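You operate a simulated robot arm through the tools that you are given. There is no shell and no other tool. Be economical: measure what you need, move in short steps, check, and stop when the job is done.

You run a simulated two-armed robot. Do the job below in one go: nothing can be reset, and whatever is moved stays where it is left.

TASK
Take the lid off the box marked "tiles" on the desk surface and lay it down there.

It is judged by the outcome, as a careful person would: the job done as asked, and still so three seconds after it is handed in. It fails if anything else is knocked over, pushed out of place, dropped, spilled or broken. A push-on lid holds only when it is set on centred and level and pressed home; a screw cap is set on level and turned clockwise until tight.

THE ROBOT
Two 7-joint arms with two-finger parallel grippers on one trunk, on a base that drives. Base frame: it is fixed to the floor where the robot stands at the start and does not move with it; the origin is under the middle of the robot, x ahead of it, y to its left, z up. Readings come in mm, rad, newtons and seconds.
The left shoulder is at the start at [70, 163, 1145], the right one opposite. With the tool pointing down near the work surface each hand reaches from about 380 to 880 mm from the robot's upright axis, wherever it stands, measured 20 degrees to its own side. Payload 3.43 kg a hand.
The tool frame of a hand sits at the grasp point between the pads (the TCP): z along the fingers, y along the line on which they close. The tips reach 34 mm beyond it. Largest opening 128 mm; finger width 24, thickness 12; the body of the gripper, 48 by 130 mm, starts 96 mm behind the TCP.
Orientation is told as [roll, pitch, yaw] about the base's x, y, z axes, in that order, counted from this pose: with the fingers straight down and closing along the base's y, the tool's x points along the base's -x, its y along +y and its z along -z.

THE INTERFACE
- The arms move only by the tool step_arm. It takes "left_plan", "right_plan" or both (then of equal length, played together; a hand with none holds still); each is a list of rows, each an object of numbers (a shift or turn left out is 0, a gripper value left out holds the last): "rx", "ry", "rz": the turn, a rotation vector about the tool's x, y, z in units of 45 degrees (1.0 is 45 degrees); "dx", "dy", "dz": the shift along the tool's x, y, z in units of 500 mm (1.0 is 500 mm); "hand": the gripper command, from -1 (shut) to 1 (fully open), values between in proportion. In form: [{"rx": .., "ry": .., "rz": .., "dx": .., "dy": .., "dz": .., "hand": ..}, ...]. A call has 1 to 12 rows; each row is the pose to reach, as a shift and turn from the pose commanded when the call began, along the tool's axes at that moment. A call with a number of a shift or a turn outside -1 to 1 is refused whole. Each row takes 0.2 s and may step no farther than 50 mm and 0.15 rad from the row before; otherwise, or with a gripper value out of range, the whole call is refused. Where a pose cannot be reached the arm comes as near as it can. A force on the tool above 40 N (or 10 N above the force at the start of the call, whichever is more), or a blocked arm, ends the call early, and 0.2 s more pass. Each finger travels about 153 mm/s and halts on what it meets, pressing with about 25 N; the grip force reading is that of the motor and also rises with nothing between the fingers. The clock runs only during rows and for 0.2 s after the last one: add rows that repeat a pose to give the fingers time. It gives the time, the measured TCP pose, the force on the tool (base axes), the opening and the grip force at its end, in the units of the frame above (readings bear some noise), with the torque about the TCP (base axes, N m) and any sound that the robot's microphone picked up, and new pictures: "views" is both (left out), scene, wrist or none (wrist: the cameras of the hands that moved).
- Cameras (640 x 400 px; columns grow to the right, rows downward): "scene" is now at [138, -10.7, 1379.9]; the picture's right is [-0.12, -0.99, 0.00], its down [-0.50, 0.06, -0.87] and it looks along [0.86, -0.10, -0.50] (base axes); focal length 259 px, centre (320, 200). "left" rides on the left gripper at [76, 11, -160] in its tool frame; the picture's right is [-0.15, 0.99, 0.00], its down [-0.88, -0.13, -0.46] and it looks along [-0.45, -0.07, 0.89] (tool axes); focal length 234 px, centre (320, 200). "right" rides on the right gripper at [76, -11, -160] in its tool frame; the picture's right is [0.15, 0.99, 0.00], its down [-0.88, 0.13, -0.46] and it looks along [-0.45, 0.07, 0.89] (tool axes); focal length 234 px, centre (320, 200). There is no depth. A picture from a camera that has moved, and an enlarged one, comes with that camera's place and axes in the base frame and with its lens.
- slide_trunk(by): slides the trunk up (or, below 0, down) by that many mm; the arms and the scene camera ride with it, the base frame stays. It gives what a move gives, with no picture.
- roll_base(legs): drives the robot by 1 to 6 legs, each [ahead, left, turn to the left] in mm, mm and rad, along the robot's own axes; the way and the turn of a leg run together, so that a leg with both is an arc; at most 1500 mm and 3.142 rad a leg. The arms and the cameras ride along, it lands a little off, and it stops where it bumps. It gives what a move gives, and a new picture of the scene camera.
- aim_head(pan, tilt): turns the head with the scene camera to pan (to the left, within 1.501 rad either way) and tilt (down, from -0.506 to 1.204), counted from straight ahead of the robot. It gives what a move gives, and a new picture of the scene camera.
- enlarge(camera, box): a new picture of the part [left, top, right, bottom] of that camera's present view, enlarged. The clock stands still meanwhile.
- hand_in(): hands the job in; it is judged then, once.

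Go step by step. Nothing tells you exact positions but the pictures and the camera data: compare them with the known pose of the tool, close in by small moves and look again before you grip or let go. The budget is 120 turns and 260 pictures, counting those below and the enlarged ones. Unless the task says otherwise, let go and move clear before handing in, and close with one line.

The tools are called after "Call:" by a JSON object that holds its "api" and its "payload". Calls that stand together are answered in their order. step_arm: Moves the arms, as the interface text tells. Its arguments: {"type":"object","properties":{"left_plan":{"type":"array"},"right_plan":{"type":"array"},"views":{"type":"string","enum":["both","scene","wrist","none"]}},"required":[]} The other tools are called the same way: slide_trunk (by) slides the trunk up or down; roll_base (legs) drives the base; aim_head (pan, tilt) turns the head that bears the scene camera; enlarge (camera, box) takes an enlarged picture of a part of a camera's view; hand_in () hands the job in.

At the start:

```text
time: 0.0
left_tool_pos: [689.4, 297.1, 1108.1]
left_tool_rot: [0.001, 0.0, -0.001]
left_wrist_force: [0.2, 0.3, 0.7]
left_moment: [-0.02, -0.02, 0.01]
left_opening: 128.0
left_grip_force: 0.2
right_tool_pos: [668.5, -271.6, 1063.5]
right_tool_rot: [0.002, 0.002, 0.0]
right_wrist_force: [0.3, -0.3, -1.2]
right_moment: [0.01, 0.01, 0.04]
right_opening: 128.1
right_grip_force: 0.1
trunk travel left (down, up): [-625.0, 315.0]
robot x, y, heading: [-1.6, -0.2, 0.001]
head pan, tilt: [-0.117, 0.524]
```

scene: 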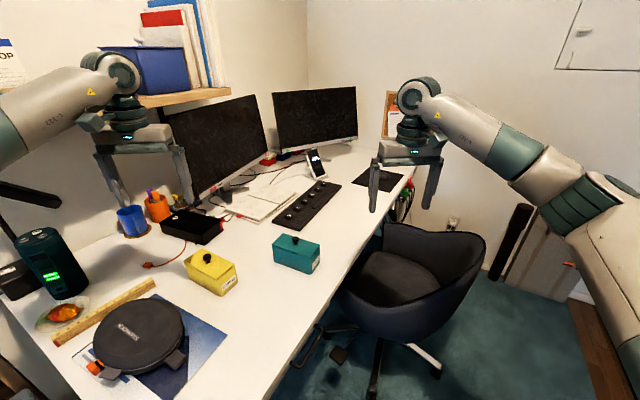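
right: 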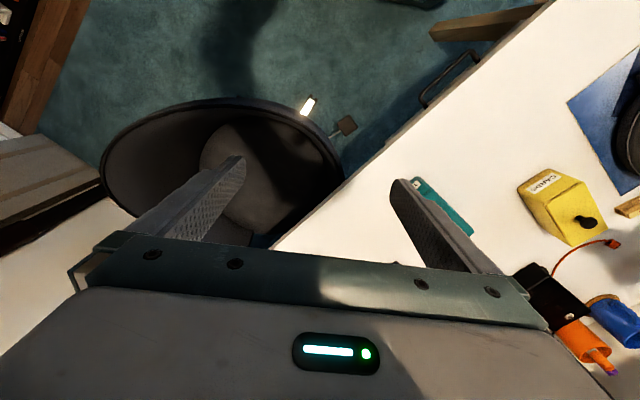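
left: 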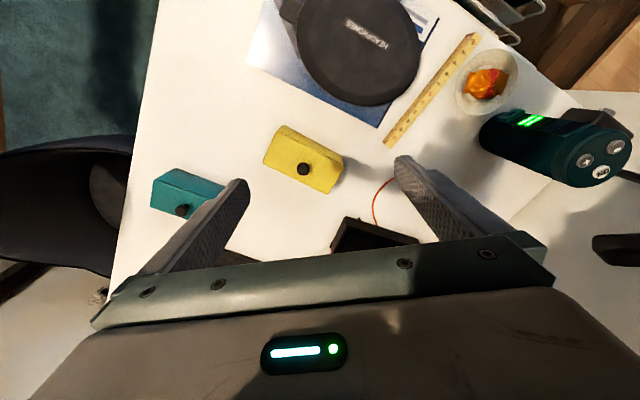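

There are two lidded boxes, yellow and teal, each with a label. I'll enlarge both to read which one says "tiles".

Call:
{"api": "enlarge", "payload": {"camera": "scene", "box": [170, 220, 340, 310]}}

Call:
{"api": "enlarge", "payload": {"camera": "right", "box": [380, 150, 620, 300]}}

Call:
{"api": "enlarge", "payload": {"camera": "left", "box": [130, 110, 370, 260]}}

```text
3.76 times, centred on (255, 265) of scene
camera zoom: at [138.0, -10.7, 1379.9], right [-0.12, -0.99, 0.0], down [-0.5, 0.06, -0.87], along [0.86, -0.1, -0.5], focal length 974 px, centre (565, -45)
```

zoom: 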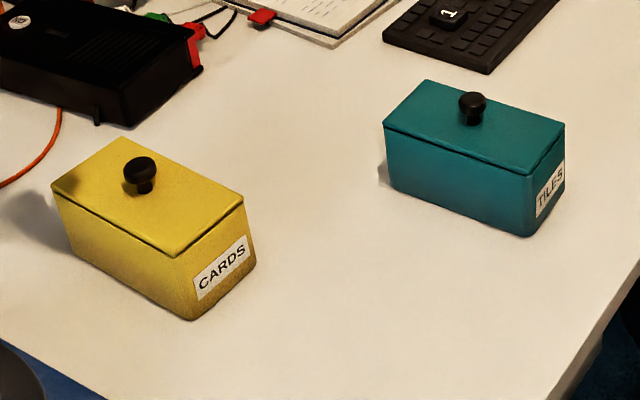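

```text
2.67 times, centred on (500, 225) of right
camera zoom: at [593.5, -284.8, 1224.4], right [-0.15, 0.99, 0.0], down [0.88, 0.13, 0.46], along [0.45, 0.07, -0.89], focal length 624 px, centre (-160, 133)
```

zoom: 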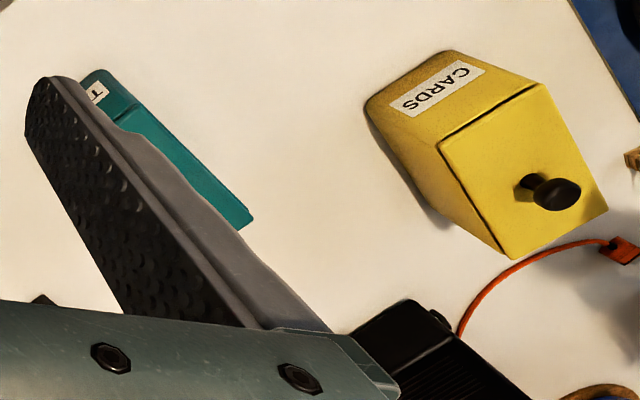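

```text
2.67 times, centred on (250, 185) of left
camera zoom: at [613.2, 309.5, 1265.6], right [0.15, 0.99, 0.0], down [0.88, -0.13, 0.46], along [0.45, -0.07, -0.89], focal length 624 px, centre (507, 240)
```

zoom: 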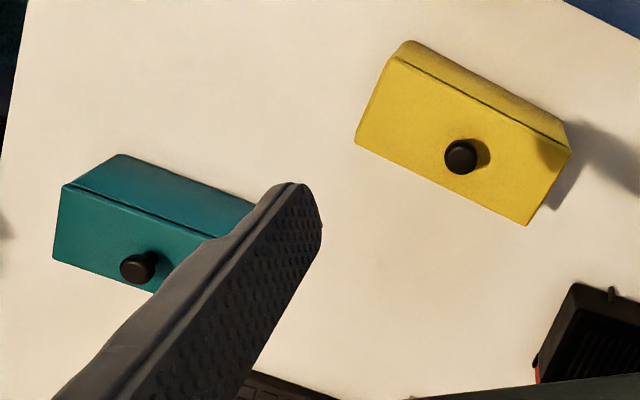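

The teal box is "TILES". Triangulating puts its knob near (805, -8, 850), the lid top at about z 825 and the desk at about 755. There is free desk around (640, 80). I'll bring the left hand above the knob first.

Call:
{"api": "step_arm", "payload": {"left_plan": [{"dx": -0.026, "dy": -0.068, "dz": 0.033, "hand": 0.2}, {"dx": -0.051, "dy": -0.136, "dz": 0.066}, {"dx": -0.077, "dy": -0.203, "dz": 0.099}, {"dx": -0.103, "dy": -0.271, "dz": 0.132}, {"dx": -0.128, "dy": -0.339, "dz": 0.164}, {"dx": -0.154, "dy": -0.407, "dz": 0.197}, {"dx": -0.18, "dy": -0.474, "dz": 0.23}, {"dx": -0.205, "dy": -0.542, "dz": 0.263}, {"dx": -0.231, "dy": -0.61, "dz": 0.296}, {"dx": -0.231, "dy": -0.61, "dz": 0.296}]}}

```text
time: 2.2
left_tool_pos: [797.2, -0.8, 959.4]
left_tool_rot: [-0.002, -0.001, 0.0]
left_wrist_force: [0.8, 0.0, 0.4]
left_moment: [-0.04, 0.0, 0.0]
left_opening: 76.9
left_grip_force: 0.1
left hand out of reach, approached as far as the arm can: row 9, 10
right_tool_pos: [668.1, -270.0, 1063.9]
right_tool_rot: [-0.001, -0.001, 0.001]
right_wrist_force: [0.2, -0.1, 0.0]
right_moment: [-0.02, 0.0, 0.0]
right_opening: 127.9
right_grip_force: 0.0
trunk travel left (down, up): [-625.0, 315.0]
robot x, y, heading: [-0.5, 3.7, -0.002]
head pan, tilt: [-0.117, 0.524]
camera scene: at [138.2, -8.4, 1380.0], right [-0.12, -0.99, 0.0], down [-0.5, 0.06, -0.87], along [0.86, -0.1, -0.5], focal length 259 px, centre (320, 200)
camera left: at [720.9, 11.2, 1116.7], right [0.15, 0.99, 0.0], down [0.88, -0.13, 0.46], along [0.45, -0.07, -0.89], focal length 234 px, centre (320, 200)
```

scene: 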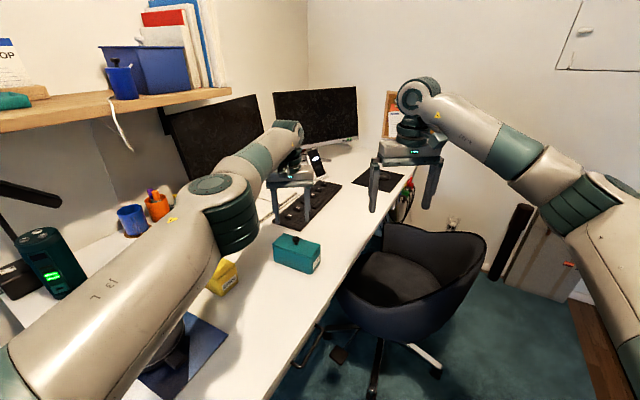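
left: 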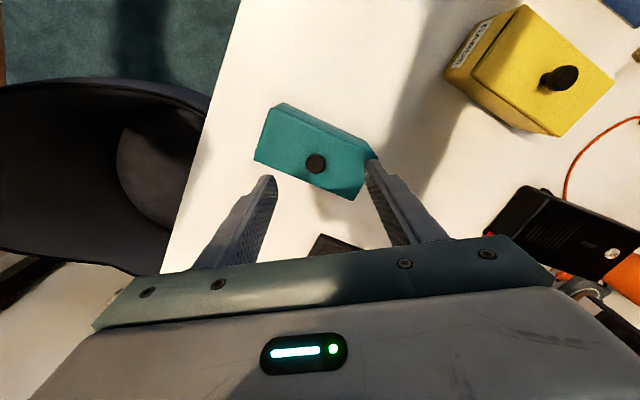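

The knob position is confirmed at about (805, -7), but it sits just at the edge of the hand's reach. I'll pull the hand back and up, then lower the trunk to gain reach.

Call:
{"api": "step_arm", "payload": {"left_plan": [{"dx": 0.04, "dz": -0.08}, {"dx": 0.08, "dz": -0.16}, {"dx": 0.12, "dz": -0.24}, {"dx": 0.16, "dz": -0.32}, {"dx": 0.16, "dz": -0.36}], "views": "none"}}

Call:
{"api": "slide_trunk", "payload": {"by": -180}}

```text
time: 3.4
left_tool_pos: [748.5, -5.7, 1162.5]
left_tool_rot: [-0.002, 0.002, 0.0]
left_wrist_force: [-0.1, 0.1, 0.3]
left_moment: [-0.01, 0.01, -0.02]
left_opening: 76.9
left_grip_force: 0.0
left hand out of reach, approached as far as the arm can: row 1, 2, 3, 4, 5
right_tool_pos: [668.4, -270.3, 1064.0]
right_tool_rot: [-0.001, -0.003, 0.0]
right_wrist_force: [0.2, 1.0, -0.1]
right_moment: [-0.02, -0.04, 0.04]
right_opening: 128.1
right_grip_force: 0.1
trunk travel left (down, up): [-625.0, 315.0]
robot x, y, heading: [-4.1, -1.8, -0.002]
head pan, tilt: [-0.117, 0.524]
```

```text
time: 5.4
left_tool_pos: [749.4, -7.4, 982.4]
left_tool_rot: [-0.001, 0.002, -0.001]
left_wrist_force: [1.0, -0.2, -0.2]
left_moment: [0.01, -0.02, -0.01]
left_opening: 76.6
left_grip_force: 0.1
right_tool_pos: [668.0, -272.0, 884.1]
right_tool_rot: [-0.001, 0.001, -0.001]
right_wrist_force: [-0.4, 0.0, -0.7]
right_moment: [0.02, -0.02, 0.0]
right_opening: 127.8
right_grip_force: 0.1
trunk travel left (down, up): [-445.0, 495.0]
robot x, y, heading: [-1.7, 0.9, -0.002]
head pan, tilt: [-0.117, 0.524]
```

The trunk is lowered without any contact. Next I'll move the hand forward and down to just above the knob.

Call:
{"api": "step_arm", "payload": {"left_plan": [{"dx": -0.03, "dz": 0.05, "hand": 0.1}, {"dx": -0.06, "dz": 0.1}, {"dx": -0.09, "dz": 0.14}, {"dx": -0.111, "dz": 0.155}, {"dx": -0.111, "dz": 0.155}]}}

```text
time: 6.6
left_tool_pos: [781.4, 3.7, 897.0]
left_tool_rot: [0.002, 0.003, 0.0]
left_wrist_force: [-0.4, 0.4, 0.4]
left_moment: [0.02, -0.01, 0.04]
left_opening: 70.3
left_grip_force: 0.1
left hand out of reach, approached as far as the arm can: row 2, 3, 4, 5
right_tool_pos: [669.6, -272.0, 883.7]
right_tool_rot: [0.0, 0.001, 0.001]
right_wrist_force: [0.7, -0.4, 1.1]
right_moment: [-0.03, -0.02, 0.02]
right_opening: 128.1
right_grip_force: 0.1
trunk travel left (down, up): [-445.0, 495.0]
robot x, y, heading: [0.3, 1.3, -0.003]
head pan, tilt: [-0.117, 0.524]
camera scene: at [137.8, -11.2, 1200.0], right [-0.12, -0.99, 0.0], down [-0.5, 0.06, -0.87], along [0.86, -0.1, -0.5], focal length 259 px, centre (320, 200)
camera left: at [704.6, 14.9, 1055.0], right [0.15, 0.99, 0.0], down [0.88, -0.13, 0.45], along [0.45, -0.07, -0.89], focal length 234 px, centre (320, 200)
```

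scene: 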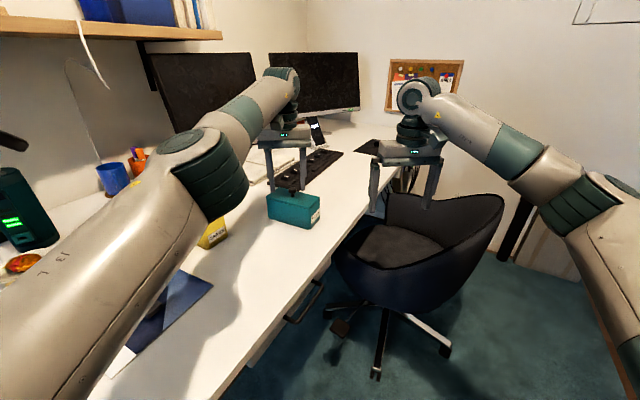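
left: 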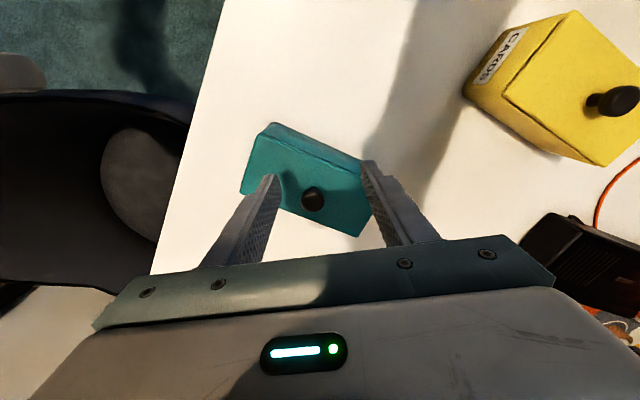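

Reaching across the body is what limits the left hand. I'll raise the trunk to clear everything and turn the base about 0.33 rad right, which puts the box on the left hand's own side.

Call:
{"api": "slide_trunk", "payload": {"by": 180}}

Call:
{"api": "roll_base", "payload": {"legs": [[0, 0, -0.33]]}}

```text
time: 8.6
left_tool_pos: [782.1, 4.8, 1076.8]
left_tool_rot: [0.001, 0.001, 0.001]
left_wrist_force: [0.1, -0.7, -0.3]
left_moment: [-0.01, 0.01, 0.0]
left_opening: 70.8
left_grip_force: 0.0
right_tool_pos: [668.5, -271.9, 1063.3]
right_tool_rot: [0.002, -0.001, 0.0]
right_wrist_force: [0.1, -0.4, 0.1]
right_moment: [0.05, 0.0, -0.02]
right_opening: 127.9
right_grip_force: 0.1
trunk travel left (down, up): [-625.0, 315.0]
robot x, y, heading: [0.2, -1.3, -0.0]
head pan, tilt: [-0.117, 0.524]
```

```text
time: 10.0
left_tool_pos: [740.3, -250.9, 1076.2]
left_tool_rot: [-0.001, 0.002, -0.332]
left_wrist_force: [-0.1, 0.7, 0.0]
left_moment: [-0.01, -0.02, -0.01]
left_opening: 70.4
left_grip_force: 0.1
right_tool_pos: [543.4, -475.2, 1063.5]
right_tool_rot: [0.001, 0.0, -0.332]
right_wrist_force: [1.0, 0.3, -0.1]
right_moment: [0.04, 0.0, 0.0]
right_opening: 128.2
right_grip_force: 0.1
trunk travel left (down, up): [-625.0, 315.0]
robot x, y, heading: [1.3, 0.4, -0.331]
head pan, tilt: [-0.117, 0.524]
camera scene: at [126.8, -56.0, 1379.9], right [-0.43, -0.9, 0.0], down [-0.45, 0.22, -0.87], along [0.78, -0.37, -0.5], focal length 259 px, centre (320, 200)
```

scene: 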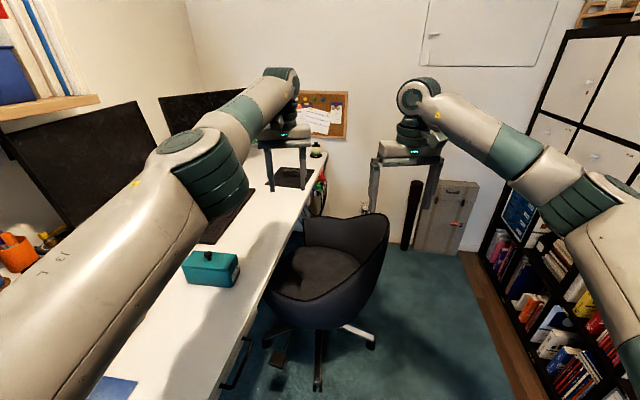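

The turn was clean. Next I'll move the left hand above the knob at z 950.

Call:
{"api": "step_arm", "payload": {"left_plan": [{"dx": 0.005, "dy": 0.072, "dz": 0.036}, {"dx": 0.011, "dy": 0.144, "dz": 0.072}, {"dx": 0.016, "dy": 0.216, "dz": 0.108}, {"dx": 0.021, "dy": 0.288, "dz": 0.144}, {"dx": 0.026, "dy": 0.36, "dz": 0.18}, {"dx": 0.032, "dy": 0.432, "dz": 0.216}, {"dx": 0.037, "dy": 0.504, "dz": 0.252}, {"dx": 0.037, "dy": 0.504, "dz": 0.252}]}}

```text
time: 11.8
left_tool_pos: [804.0, -8.0, 951.8]
left_tool_rot: [0.002, 0.003, -0.332]
left_wrist_force: [0.2, 0.3, 0.9]
left_moment: [0.05, -0.04, 0.01]
left_opening: 70.3
left_grip_force: 0.1
right_tool_pos: [543.1, -475.7, 1063.2]
right_tool_rot: [0.001, 0.0, -0.332]
right_wrist_force: [-0.2, 0.0, 0.3]
right_moment: [0.01, 0.02, 0.01]
right_opening: 128.0
right_grip_force: 0.2
trunk travel left (down, up): [-625.0, 315.0]
robot x, y, heading: [-1.4, 2.3, -0.332]
head pan, tilt: [-0.117, 0.524]
camera scene: at [126.7, -56.8, 1379.9], right [-0.43, -0.9, 0.0], down [-0.45, 0.22, -0.87], along [0.78, -0.37, -0.5], focal length 259 px, centre (320, 200)
camera left: at [736.0, 28.5, 1110.0], right [0.46, 0.89, 0.0], down [0.79, -0.41, 0.45], along [0.4, -0.21, -0.89], focal length 234 px, centre (320, 200)
```

scene: 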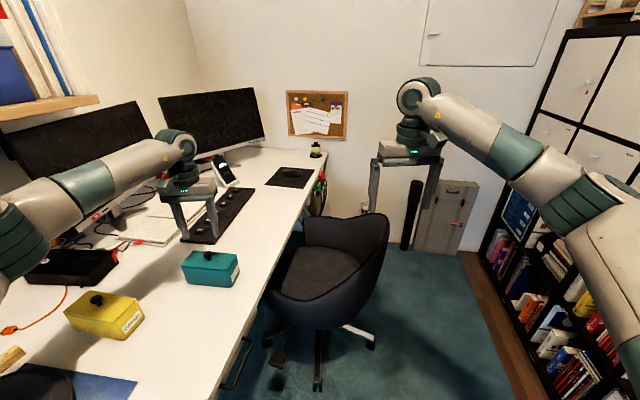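
left: 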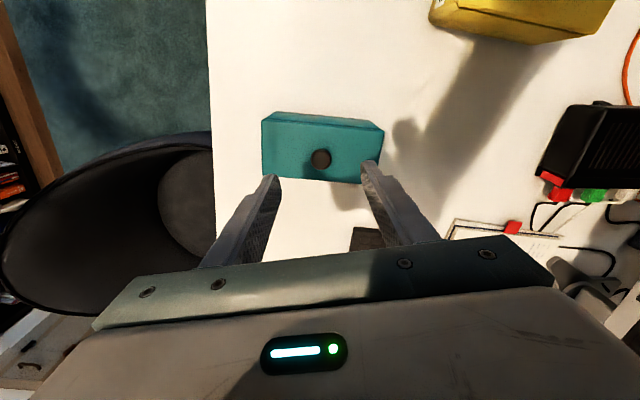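

It is in reach and aligned. I'll descend partway and check.

Call:
{"api": "step_arm", "payload": {"left_plan": [{"dz": 0.05, "dy": 0.001, "dx": -0.002}, {"dz": 0.1, "dy": 0.002, "dx": -0.002}, {"dz": 0.13, "dy": 0.002, "dx": -0.002}, {"dz": 0.13, "dy": 0.002, "dx": -0.002}], "views": "wrist"}}

Call:
{"api": "enlarge", "payload": {"camera": "left", "box": [220, 100, 420, 225]}}

Call:
{"api": "enlarge", "payload": {"camera": "scene", "box": [140, 190, 280, 300]}}

```text
time: 12.8
left_tool_pos: [805.6, -6.0, 886.8]
left_tool_rot: [0.0, 0.0, -0.332]
left_wrist_force: [-0.2, -0.4, 0.5]
left_moment: [-0.06, 0.02, 0.04]
left_opening: 70.6
left_grip_force: 0.1
right_tool_pos: [543.3, -474.0, 1064.3]
right_tool_rot: [-0.001, -0.001, -0.331]
right_wrist_force: [0.3, 0.6, 0.6]
right_moment: [0.0, 0.0, -0.01]
right_opening: 127.9
right_grip_force: 0.0
trunk travel left (down, up): [-625.0, 315.0]
robot x, y, heading: [-3.2, 0.6, -0.333]
head pan, tilt: [-0.117, 0.524]
camera left: at [737.3, 30.4, 1045.2], right [0.46, 0.89, 0.0], down [0.79, -0.41, 0.45], along [0.4, -0.21, -0.89], focal length 234 px, centre (320, 200)
```

left: 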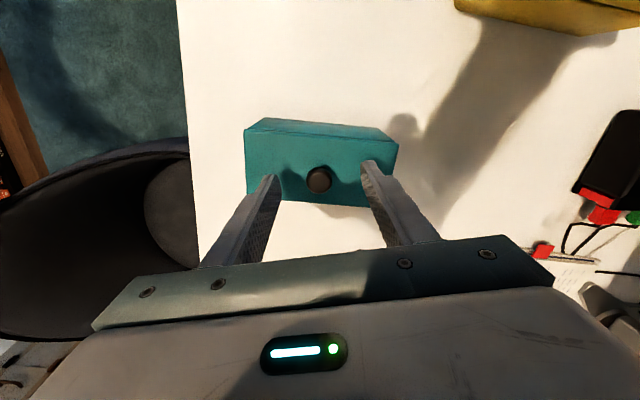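

```text
3.20 times, centred on (320, 162) of left
camera zoom: at [737.3, 30.4, 1045.2], right [0.46, 0.89, 0.0], down [0.79, -0.41, 0.45], along [0.4, -0.21, -0.89], focal length 749 px, centre (320, 320)
```

zoom: 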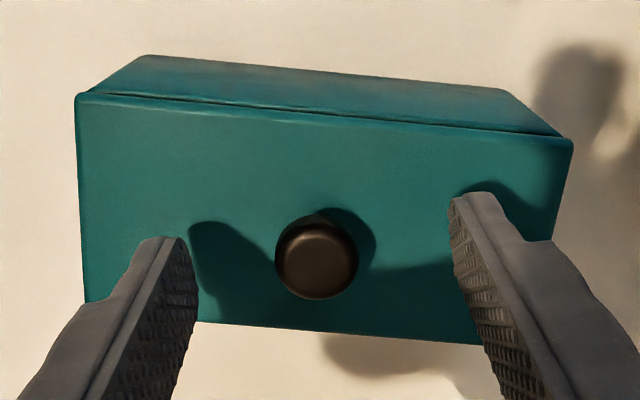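

```text
3.64 times, centred on (210, 245) of scene
camera zoom: at [126.9, -55.8, 1380.0], right [-0.43, -0.9, 0.0], down [-0.45, 0.22, -0.87], along [0.78, -0.37, -0.5], focal length 941 px, centre (720, 36)
```

zoom: 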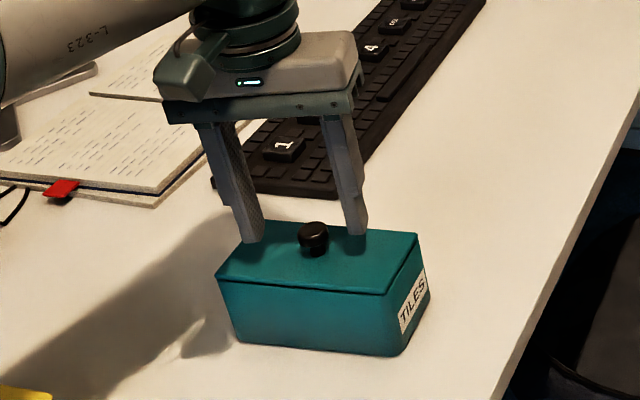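

The knob is centred between the fingers. I'll go down another 18 mm, so the tips reach about z 834, then close.

Call:
{"api": "step_arm", "payload": {"left_plan": [{"dz": 0.018, "dx": -0.003}, {"dz": 0.036, "dx": -0.003}, {"dz": 0.037, "dx": -0.003}], "views": "wrist"}}

Call:
{"api": "enlarge", "payload": {"camera": "scene", "box": [170, 220, 250, 290]}}

```text
time: 13.6
left_tool_pos: [806.8, -5.3, 867.3]
left_tool_rot: [-0.001, 0.002, -0.332]
left_wrist_force: [-0.7, -0.7, 0.3]
left_moment: [-0.01, 0.0, 0.01]
left_opening: 70.4
left_grip_force: 0.1
right_tool_pos: [543.3, -473.7, 1063.9]
right_tool_rot: [0.0, 0.001, -0.331]
right_wrist_force: [0.1, 0.3, 0.4]
right_moment: [-0.01, -0.01, -0.01]
right_opening: 127.9
right_grip_force: 0.0
trunk travel left (down, up): [-625.0, 315.0]
robot x, y, heading: [-0.3, -2.0, -0.333]
head pan, tilt: [-0.117, 0.524]
camera left: at [738.0, 29.7, 1025.8], right [0.46, 0.89, 0.0], down [0.79, -0.41, 0.45], along [0.4, -0.21, -0.89], focal length 234 px, centre (320, 200)
```

left: 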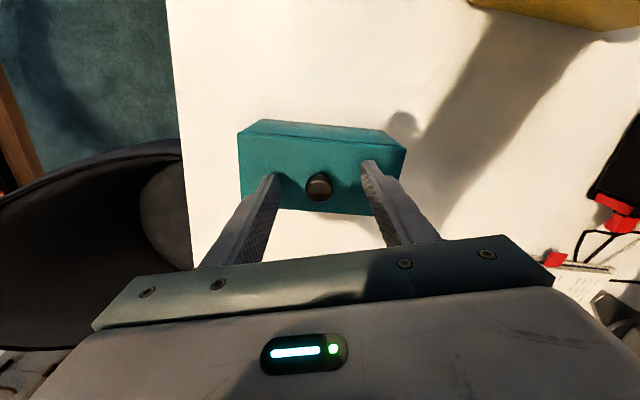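

```text
5.71 times, centred on (210, 255) of scene
camera zoom: at [126.9, -55.7, 1380.0], right [-0.43, -0.9, 0.0], down [-0.45, 0.22, -0.87], along [0.78, -0.37, -0.5], focal length 1478 px, centre (949, -114)
```

zoom: 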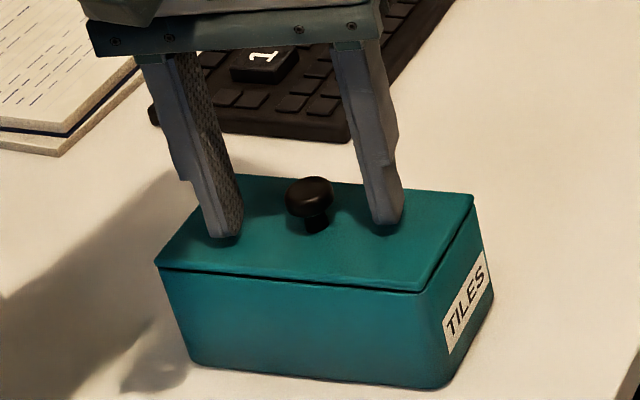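

The fingertips straddle the knob cap just above the lid. I'll close on it.

Call:
{"api": "step_arm", "payload": {"left_plan": [{"hand": -0.3}, {"hand": -0.6}, {"hand": -1}, {"hand": -1}, {"hand": -1}], "views": "wrist"}}

Call:
{"api": "enlarge", "payload": {"camera": "scene", "box": [170, 220, 250, 290]}}

```text
time: 14.8
left_tool_pos: [807.0, -6.7, 868.1]
left_tool_rot: [0.001, 0.001, -0.332]
left_wrist_force: [-0.5, -1.1, 0.1]
left_moment: [0.01, 0.01, 0.01]
left_opening: 22.4
left_grip_force: 25.4
right_tool_pos: [542.6, -474.1, 1063.5]
right_tool_rot: [0.0, 0.0, -0.331]
right_wrist_force: [0.1, 0.0, 0.2]
right_moment: [-0.01, 0.0, -0.02]
right_opening: 128.1
right_grip_force: 0.1
trunk travel left (down, up): [-625.0, 315.0]
robot x, y, heading: [1.6, -1.3, -0.332]
head pan, tilt: [-0.117, 0.524]
heard: snap
camera left: at [738.0, 29.8, 1025.9], right [0.46, 0.89, 0.0], down [0.79, -0.41, 0.45], along [0.4, -0.21, -0.89], focal length 234 px, centre (320, 200)
```

left: 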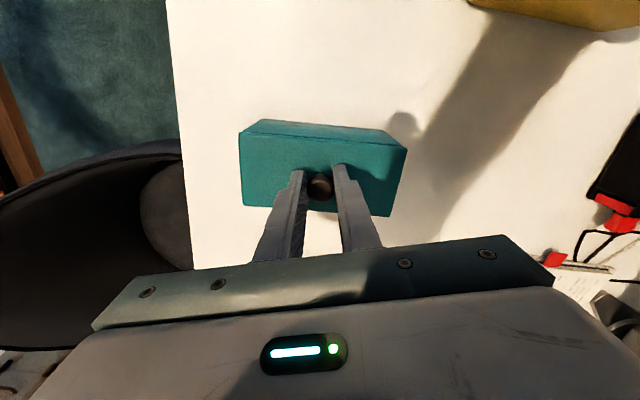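

```text
5.71 times, centred on (210, 255) of scene
camera zoom: at [127.0, -55.7, 1379.9], right [-0.43, -0.9, 0.0], down [-0.45, 0.22, -0.87], along [0.78, -0.37, -0.5], focal length 1478 px, centre (949, -114)
```

zoom: 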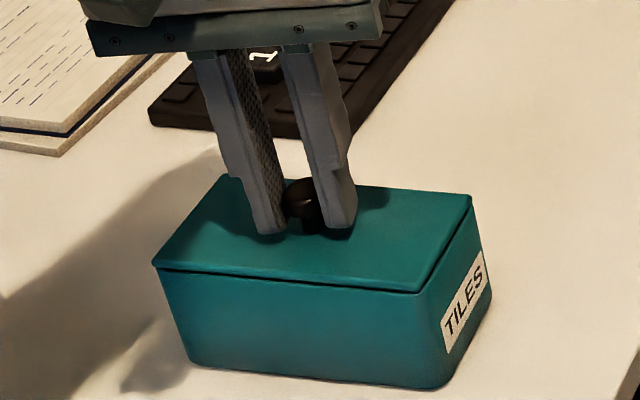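

The knob is gripped with a 22 mm opening. The snap was probably the lid's catch letting go. I'll lift straight up slowly.

Call:
{"api": "step_arm", "payload": {"left_plan": [{"dz": -0.01}, {"dz": -0.02}, {"dz": -0.03}, {"dz": -0.04}, {"dz": -0.05}, {"dz": -0.06}, {"dz": -0.07}, {"dz": -0.08}, {"dz": -0.08}]}}

Call:
{"api": "enlarge", "payload": {"camera": "scene", "box": [150, 190, 270, 295]}}

```text
time: 16.8
left_tool_pos: [807.1, -7.1, 908.5]
left_tool_rot: [-0.002, 0.002, -0.332]
left_wrist_force: [0.2, 0.3, 0.0]
left_moment: [0.01, -0.01, -0.01]
left_opening: 22.3
left_grip_force: 24.6
right_tool_pos: [544.0, -475.2, 1063.0]
right_tool_rot: [-0.001, 0.0, -0.331]
right_wrist_force: [0.4, -0.2, -0.4]
right_moment: [0.0, 0.07, 0.06]
right_opening: 128.1
right_grip_force: 0.1
trunk travel left (down, up): [-625.0, 315.0]
robot x, y, heading: [-2.1, -1.6, -0.335]
head pan, tilt: [-0.117, 0.524]
camera scene: at [127.2, -55.7, 1379.9], right [-0.43, -0.9, 0.0], down [-0.45, 0.22, -0.87], along [0.78, -0.37, -0.5], focal length 259 px, centre (320, 200)
camera left: at [738.8, 29.6, 1065.7], right [0.46, 0.89, 0.0], down [0.79, -0.41, 0.45], along [0.4, -0.21, -0.89], focal length 234 px, centre (320, 200)
```

scene: 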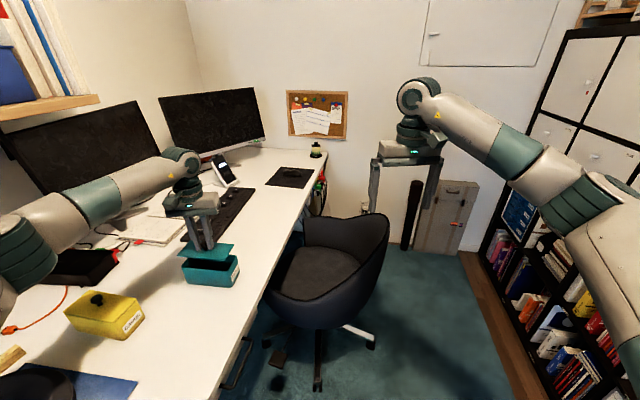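
left: 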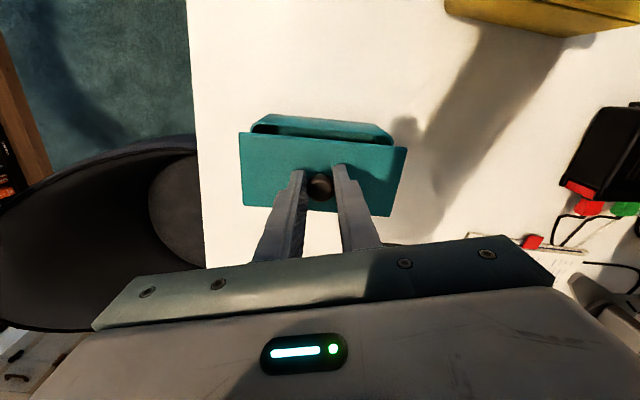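

```text
3.81 times, centred on (210, 242) of scene
camera zoom: at [127.2, -55.7, 1379.9], right [-0.43, -0.9, 0.0], down [-0.45, 0.22, -0.87], along [0.78, -0.37, -0.5], focal length 986 px, centre (739, 38)
```

zoom: 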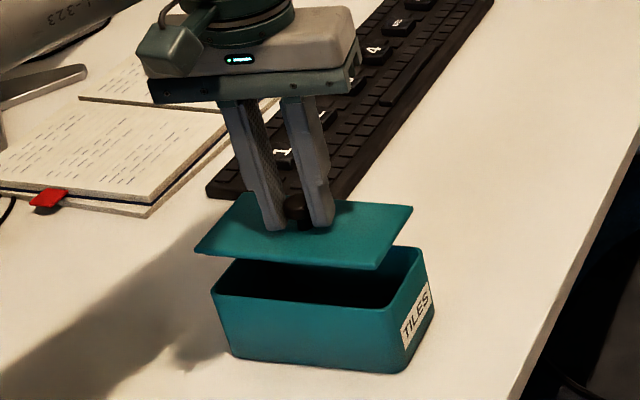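

The lid is off and level. I'll raise it a bit more and carry it to clear desk at about (640, 80), staying high.

Call:
{"api": "step_arm", "payload": {"left_plan": [{"dz": -0.04}, {"dz": -0.08}, {"dz": -0.08, "dx": 0.05, "dy": 0.008}, {"dz": -0.08, "dx": 0.11, "dy": 0.016}, {"dz": -0.08, "dx": 0.17, "dy": 0.025}, {"dz": -0.08, "dx": 0.23, "dy": 0.034}, {"dz": -0.08, "dx": 0.29, "dy": 0.043}, {"dz": -0.08, "dx": 0.34, "dy": 0.051}, {"dz": -0.08, "dx": 0.372, "dy": 0.056}, {"dz": -0.08, "dx": 0.372, "dy": 0.056}]}}

Call:
{"api": "aim_head", "payload": {"pan": 0.35, "tilt": 0.75}}

```text
time: 19.0
left_tool_pos: [640.2, 80.5, 946.9]
left_tool_rot: [0.001, 0.001, -0.333]
left_wrist_force: [-0.4, 0.1, -0.8]
left_moment: [0.01, 0.02, 0.03]
left_opening: 22.4
left_grip_force: 25.3
right_tool_pos: [543.3, -475.0, 1063.9]
right_tool_rot: [0.0, -0.002, -0.331]
right_wrist_force: [0.2, 0.3, -0.3]
right_moment: [-0.01, -0.02, 0.01]
right_opening: 128.4
right_grip_force: 0.0
trunk travel left (down, up): [-625.0, 315.0]
robot x, y, heading: [-2.4, -3.2, -0.33]
head pan, tilt: [-0.117, 0.524]
camera scene: at [127.3, -55.9, 1379.9], right [-0.43, -0.9, 0.0], down [-0.45, 0.22, -0.87], along [0.78, -0.37, -0.5], focal length 259 px, centre (320, 200)
camera left: at [571.5, 116.7, 1106.1], right [0.46, 0.89, 0.0], down [0.79, -0.41, 0.45], along [0.4, -0.21, -0.89], focal length 234 px, centre (320, 200)
```

scene: 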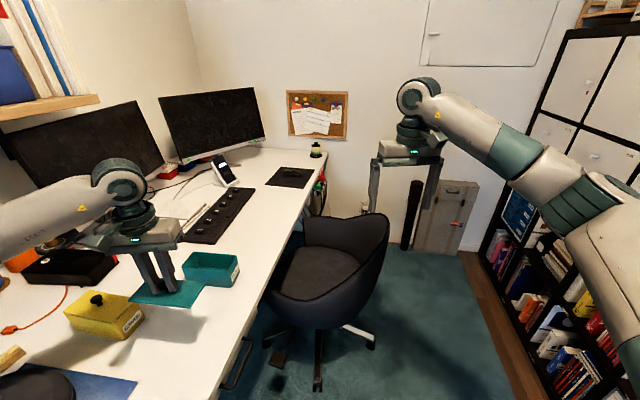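
left: 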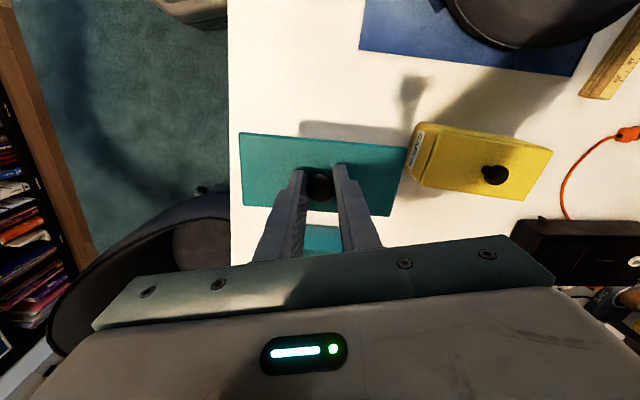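

```text
time: 19.9
left_tool_pos: [640.2, 80.9, 948.7]
left_tool_rot: [0.0, 0.002, -0.33]
left_wrist_force: [0.0, 0.5, -0.6]
left_moment: [-0.02, -0.03, 0.0]
left_opening: 22.4
left_grip_force: 24.6
right_tool_pos: [542.8, -473.7, 1063.2]
right_tool_rot: [-0.001, 0.001, -0.33]
right_wrist_force: [-0.2, 0.9, -0.1]
right_moment: [-0.04, -0.01, -0.02]
right_opening: 127.8
right_grip_force: 0.0
trunk travel left (down, up): [-625.0, 315.0]
robot x, y, heading: [2.1, 0.0, -0.33]
head pan, tilt: [0.351, 0.75]
camera scene: at [128.4, -15.0, 1360.3], right [0.02, -1.0, 0.0], down [-0.68, -0.01, -0.73], along [0.73, 0.01, -0.68], focal length 259 px, centre (320, 200)
```

scene: 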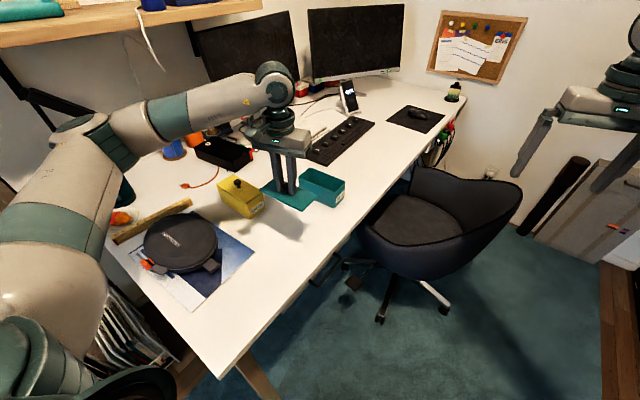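

The spot is clear, with about 60 mm to the yellow box. I'll shift slightly away from it and descend to just above the desk.

Call:
{"api": "step_arm", "payload": {"left_plan": [{"dx": 0.008, "dy": -0.015, "dz": 0.05}, {"dx": 0.015, "dy": -0.03, "dz": 0.1}, {"dx": 0.015, "dy": -0.03, "dz": 0.15}, {"dx": 0.015, "dy": -0.03, "dz": 0.2}, {"dx": 0.015, "dy": -0.03, "dz": 0.23}, {"dx": 0.015, "dy": -0.03, "dz": 0.25}, {"dx": 0.015, "dy": -0.03, "dz": 0.25}]}}

Call:
{"api": "enlarge", "payload": {"camera": "scene", "box": [200, 140, 360, 250]}}

```text
time: 21.6
left_tool_pos: [627.6, 70.2, 822.9]
left_tool_rot: [0.0, 0.001, -0.331]
left_wrist_force: [-0.8, -1.1, 0.2]
left_moment: [0.03, 0.0, 0.02]
left_opening: 22.3
left_grip_force: 25.3
right_tool_pos: [544.3, -475.9, 1064.1]
right_tool_rot: [0.0, 0.001, -0.332]
right_wrist_force: [-0.5, 0.0, -0.1]
right_moment: [0.03, 0.01, -0.02]
right_opening: 128.0
right_grip_force: 0.0
trunk travel left (down, up): [-625.0, 315.0]
robot x, y, heading: [-2.6, 0.4, -0.329]
head pan, tilt: [0.351, 0.75]
camera scene: at [128.2, -15.0, 1360.2], right [0.02, -1.0, 0.0], down [-0.68, -0.01, -0.73], along [0.73, 0.01, -0.68], focal length 259 px, centre (320, 200)
camera left: at [559.1, 105.6, 980.6], right [0.46, 0.89, 0.0], down [0.79, -0.41, 0.45], along [0.4, -0.21, -0.89], focal length 234 px, centre (320, 200)
```

scene: 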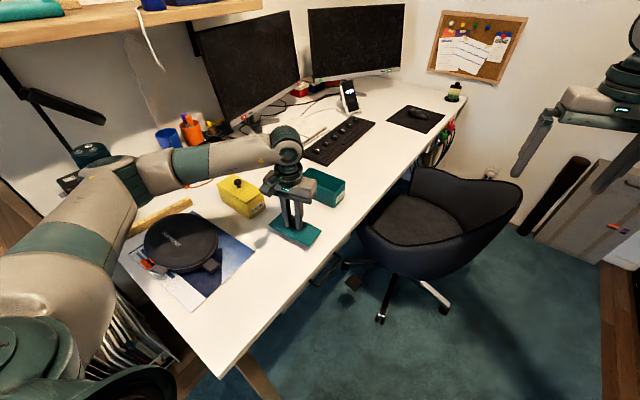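
left: 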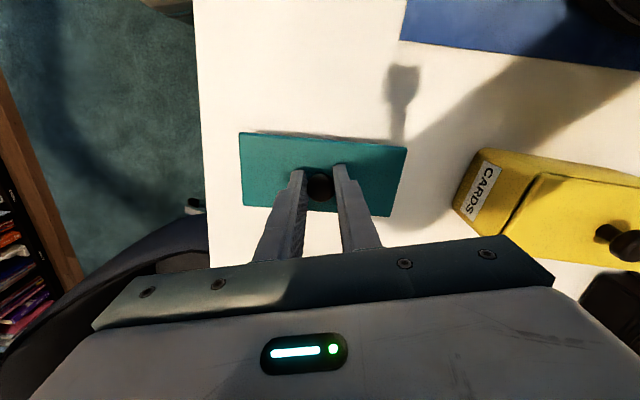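

```text
3.64 times, centred on (280, 195) of scene
camera zoom: at [128.2, -15.0, 1360.2], right [0.02, -1.0, 0.0], down [-0.68, -0.01, -0.73], along [0.73, 0.01, -0.68], focal length 941 px, centre (466, 218)
```

zoom: 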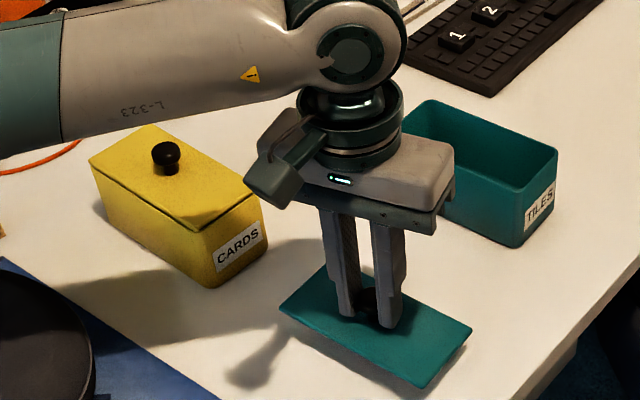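

The lid is close to the desk. I'll lower it in small steps and watch the force.

Call:
{"api": "step_arm", "payload": {"left_plan": [{"dz": 0.006}, {"dz": 0.012}, {"dz": 0.018}, {"dz": 0.022}, {"dz": 0.022}], "views": "none"}}

Call:
{"api": "enlarge", "payload": {"camera": "scene", "box": [250, 180, 340, 250]}}

```text
time: 22.8
left_tool_pos: [626.4, 68.8, 811.3]
left_tool_rot: [0.0, 0.003, -0.332]
left_wrist_force: [0.2, 0.0, -0.5]
left_moment: [0.0, 0.01, 0.03]
left_opening: 22.2
left_grip_force: 24.9
right_tool_pos: [542.8, -474.3, 1063.1]
right_tool_rot: [0.0, -0.001, -0.332]
right_wrist_force: [0.5, -0.4, 0.5]
right_moment: [0.02, 0.02, -0.03]
right_opening: 127.9
right_grip_force: 0.0
trunk travel left (down, up): [-625.0, 315.0]
robot x, y, heading: [-1.0, -0.7, -0.331]
head pan, tilt: [0.351, 0.75]
```

```text
5.71 times, centred on (295, 215) of scene
camera zoom: at [128.4, -14.9, 1360.2], right [0.02, -1.0, 0.0], down [-0.68, -0.01, -0.73], along [0.73, 0.01, -0.68], focal length 1478 px, centre (463, 114)
```

zoom: 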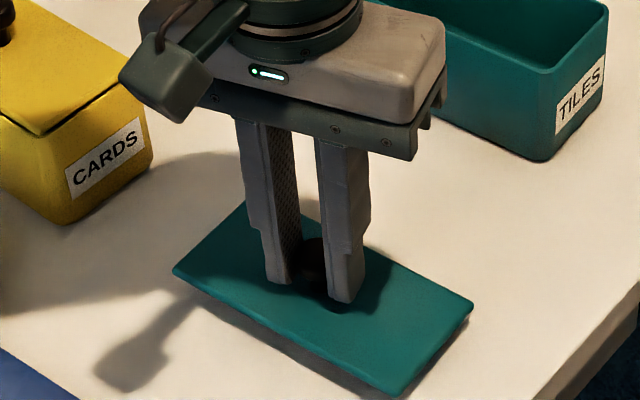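

Call:
{"api": "step_arm", "payload": {"left_plan": [{"dz": 0.004}, {"dz": 0.008}, {"dz": 0.012}, {"dz": 0.012}], "views": "none"}}

Call:
{"api": "enlarge", "payload": {"camera": "scene", "box": [250, 180, 340, 250]}}

```text
time: 23.8
left_tool_pos: [628.4, 69.1, 806.4]
left_tool_rot: [0.0, 0.003, -0.331]
left_wrist_force: [0.7, 0.5, -0.2]
left_moment: [0.0, 0.02, -0.01]
left_opening: 22.5
left_grip_force: 25.2
right_tool_pos: [542.6, -475.1, 1062.6]
right_tool_rot: [-0.001, -0.001, -0.331]
right_wrist_force: [-0.2, -0.3, 0.3]
right_moment: [0.01, -0.01, -0.01]
right_opening: 128.0
right_grip_force: 0.1
trunk travel left (down, up): [-625.0, 315.0]
robot x, y, heading: [-3.1, 0.9, -0.336]
head pan, tilt: [0.351, 0.75]
```

```text
5.71 times, centred on (295, 215) of scene
camera zoom: at [128.3, -14.9, 1360.2], right [0.02, -1.0, 0.0], down [-0.68, -0.01, -0.73], along [0.73, 0.01, -0.68], focal length 1478 px, centre (463, 114)
```

zoom: 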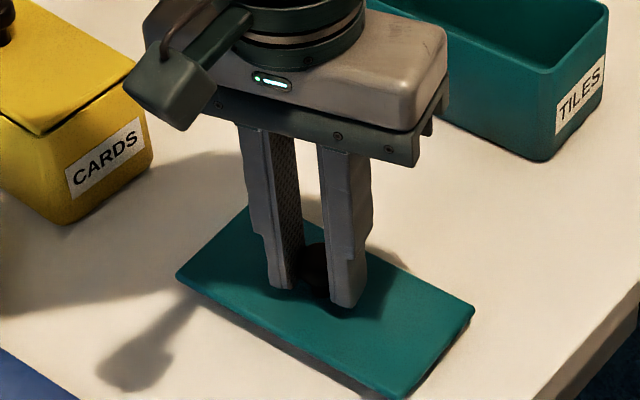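

There is no contact yet and a small gap remains. I'll lower it a little further in fine steps.

Call:
{"api": "step_arm", "payload": {"left_plan": [{"dz": 0.003}, {"dz": 0.006}, {"dz": 0.008}, {"dz": 0.008}], "views": "none"}}

Call:
{"api": "enlarge", "payload": {"camera": "scene", "box": [250, 180, 340, 250]}}

```text
time: 24.8
left_tool_pos: [628.4, 69.6, 801.5]
left_tool_rot: [-0.001, 0.001, -0.331]
left_wrist_force: [0.0, -0.2, -1.2]
left_moment: [0.0, 0.01, -0.02]
left_opening: 22.3
left_grip_force: 25.0
right_tool_pos: [543.8, -475.8, 1062.7]
right_tool_rot: [-0.001, 0.001, -0.332]
right_wrist_force: [0.7, 0.6, -0.9]
right_moment: [0.0, -0.02, 0.01]
right_opening: 127.8
right_grip_force: 0.0
trunk travel left (down, up): [-625.0, 315.0]
robot x, y, heading: [0.1, 0.0, -0.333]
head pan, tilt: [0.351, 0.75]
```

```text
5.71 times, centred on (295, 215) of scene
camera zoom: at [128.4, -14.9, 1360.2], right [0.02, -1.0, 0.0], down [-0.68, -0.01, -0.73], along [0.73, 0.01, -0.68], focal length 1478 px, centre (463, 114)
```

zoom: 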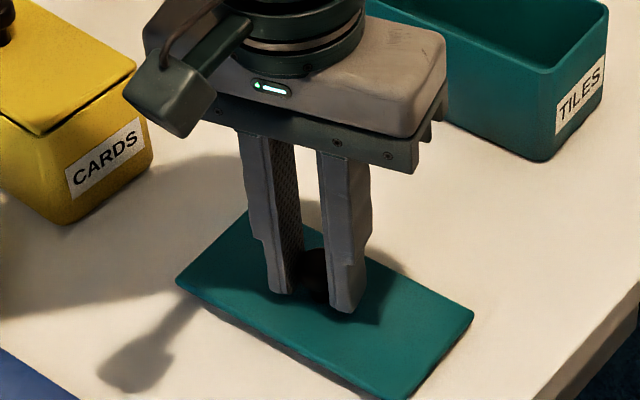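

Call:
{"api": "step_arm", "payload": {"left_plan": [{"dz": 0.003}, {"dz": 0.006}, {"dz": 0.008}, {"dz": 0.008}], "views": "none"}}

Call:
{"api": "enlarge", "payload": {"camera": "scene", "box": [250, 180, 340, 250]}}

```text
time: 25.8
left_tool_pos: [628.4, 70.0, 799.9]
left_tool_rot: [0.0, -0.002, -0.331]
left_wrist_force: [2.3, 3.3, 20.7]
left_moment: [0.14, 0.01, 0.02]
left_opening: 22.3
left_grip_force: 25.0
right_tool_pos: [541.8, -475.1, 1063.9]
right_tool_rot: [0.0, -0.003, -0.333]
right_wrist_force: [-0.6, -0.8, 0.5]
right_moment: [0.03, -0.01, -0.03]
right_opening: 127.7
right_grip_force: 0.0
trunk travel left (down, up): [-625.0, 315.0]
robot x, y, heading: [1.0, 0.1, -0.33]
head pan, tilt: [0.351, 0.75]
```

```text
5.71 times, centred on (295, 215) of scene
camera zoom: at [126.3, -14.6, 1360.7], right [0.02, -1.0, 0.0], down [-0.68, -0.01, -0.73], along [0.73, 0.01, -0.68], focal length 1478 px, centre (463, 114)
```

zoom: 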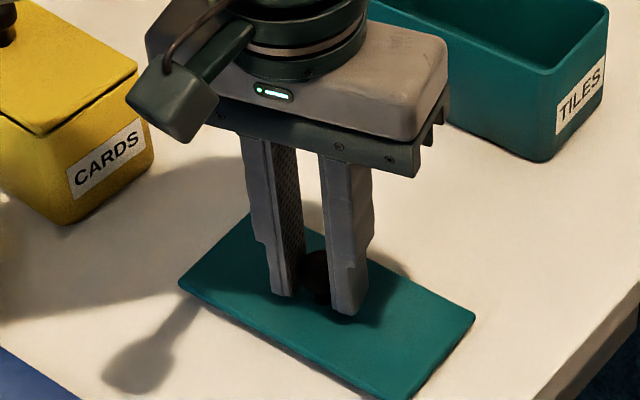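

A 20 N reaction shows the lid is resting on the desk. I'll ease the pressure, open the fingers and then rise straight up.

Call:
{"api": "step_arm", "payload": {"left_plan": [{"dz": -0.004, "hand": -1}, {"dz": -0.004, "hand": -0.6}, {"dz": -0.004, "hand": -0.3}, {"dz": -0.004, "hand": 0.0}, {"dz": -0.004, "hand": 0.0}], "views": "wrist"}}

Call:
{"api": "step_arm", "payload": {"left_plan": [{"dz": -0.03}, {"dz": -0.08}, {"dz": -0.15}, {"dz": -0.23}, {"dz": -0.3}, {"dz": -0.3}]}}

Call:
{"api": "enlarge", "payload": {"camera": "scene", "box": [200, 140, 360, 250]}}

```text
time: 26.9
left_tool_pos: [628.7, 69.8, 799.6]
left_tool_rot: [-0.001, 0.002, -0.332]
left_wrist_force: [0.3, -0.1, 0.7]
left_moment: [0.01, -0.03, -0.01]
left_opening: 63.8
left_grip_force: 0.0
right_tool_pos: [544.0, -474.7, 1062.8]
right_tool_rot: [0.001, -0.002, -0.333]
right_wrist_force: [-0.4, 0.7, -0.5]
right_moment: [-0.03, 0.03, -0.05]
right_opening: 128.2
right_grip_force: 0.2
trunk travel left (down, up): [-625.0, 315.0]
robot x, y, heading: [3.9, 2.2, -0.33]
head pan, tilt: [0.351, 0.75]
camera left: at [559.5, 104.9, 958.1], right [0.46, 0.89, 0.0], down [0.79, -0.41, 0.45], along [0.4, -0.21, -0.89], focal length 234 px, centre (320, 200)
```

left: 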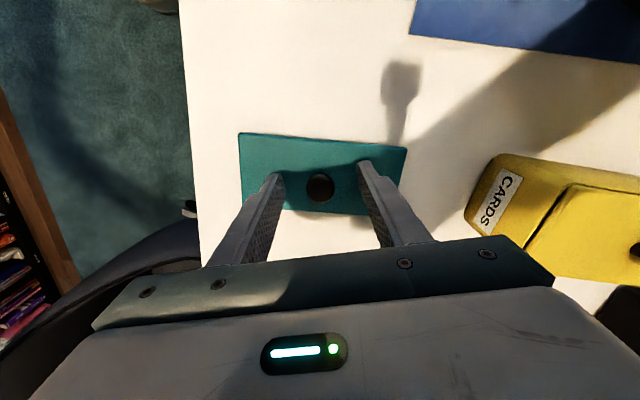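

```text
time: 28.4
left_tool_pos: [628.3, 68.8, 950.2]
left_tool_rot: [0.0, 0.001, -0.332]
left_wrist_force: [-1.0, 0.0, -0.6]
left_moment: [0.03, -0.01, 0.03]
left_opening: 64.2
left_grip_force: 0.1
right_tool_pos: [543.2, -475.0, 1062.5]
right_tool_rot: [-0.001, 0.0, -0.331]
right_wrist_force: [0.3, 0.3, -0.4]
right_moment: [0.01, 0.01, 0.02]
right_opening: 128.1
right_grip_force: 0.0
trunk travel left (down, up): [-625.0, 315.0]
robot x, y, heading: [2.0, -1.9, -0.331]
head pan, tilt: [0.351, 0.75]
camera scene: at [128.6, -14.6, 1360.2], right [0.02, -1.0, 0.0], down [-0.68, -0.01, -0.73], along [0.73, 0.01, -0.68], focal length 259 px, centre (320, 200)
camera left: at [561.1, 104.8, 1108.4], right [0.46, 0.89, 0.0], down [0.79, -0.41, 0.45], along [0.4, -0.21, -0.89], focal length 234 px, centre (320, 200)
```

scene: 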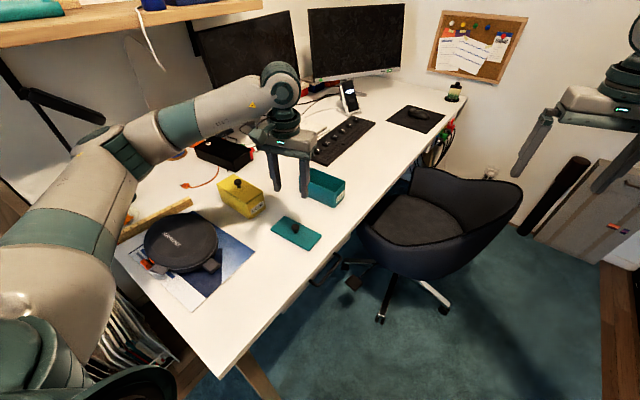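
left: 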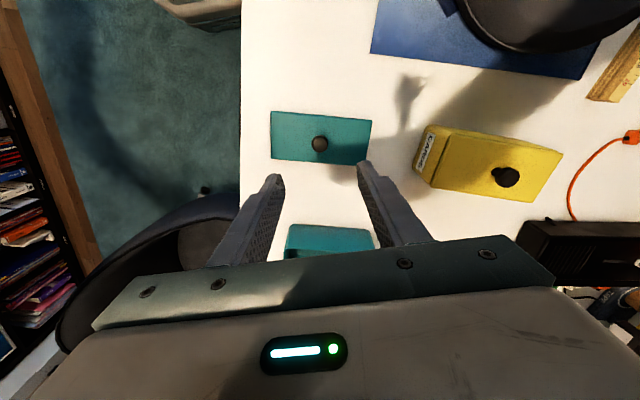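

```text
3.64 times, centred on (280, 195) of scene
camera zoom: at [128.6, -14.6, 1360.2], right [0.02, -1.0, 0.0], down [-0.68, -0.01, -0.73], along [0.73, 0.01, -0.68], focal length 941 px, centre (466, 218)
```

zoom: 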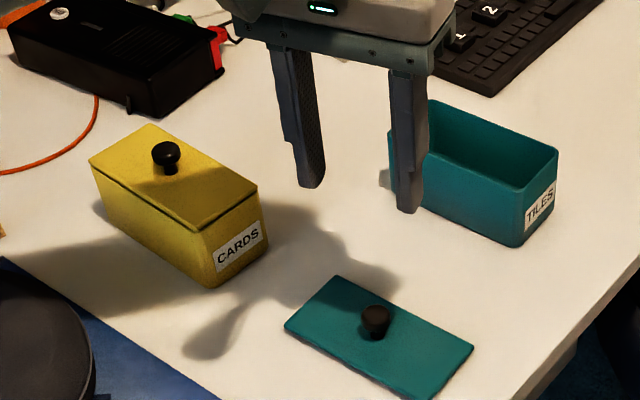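

The lid lies flat on the desk, the tiles box stands open where it was, nothing else looks disturbed, and the hand is clear. I'm handing in.

Call:
{"api": "hand_in", "payload": {}}

```text
The job is handed in.
```

The lid is off the "tiles" box and lying flat, knob up, on clear desk next to it; nothing else looked moved in the last pictures.
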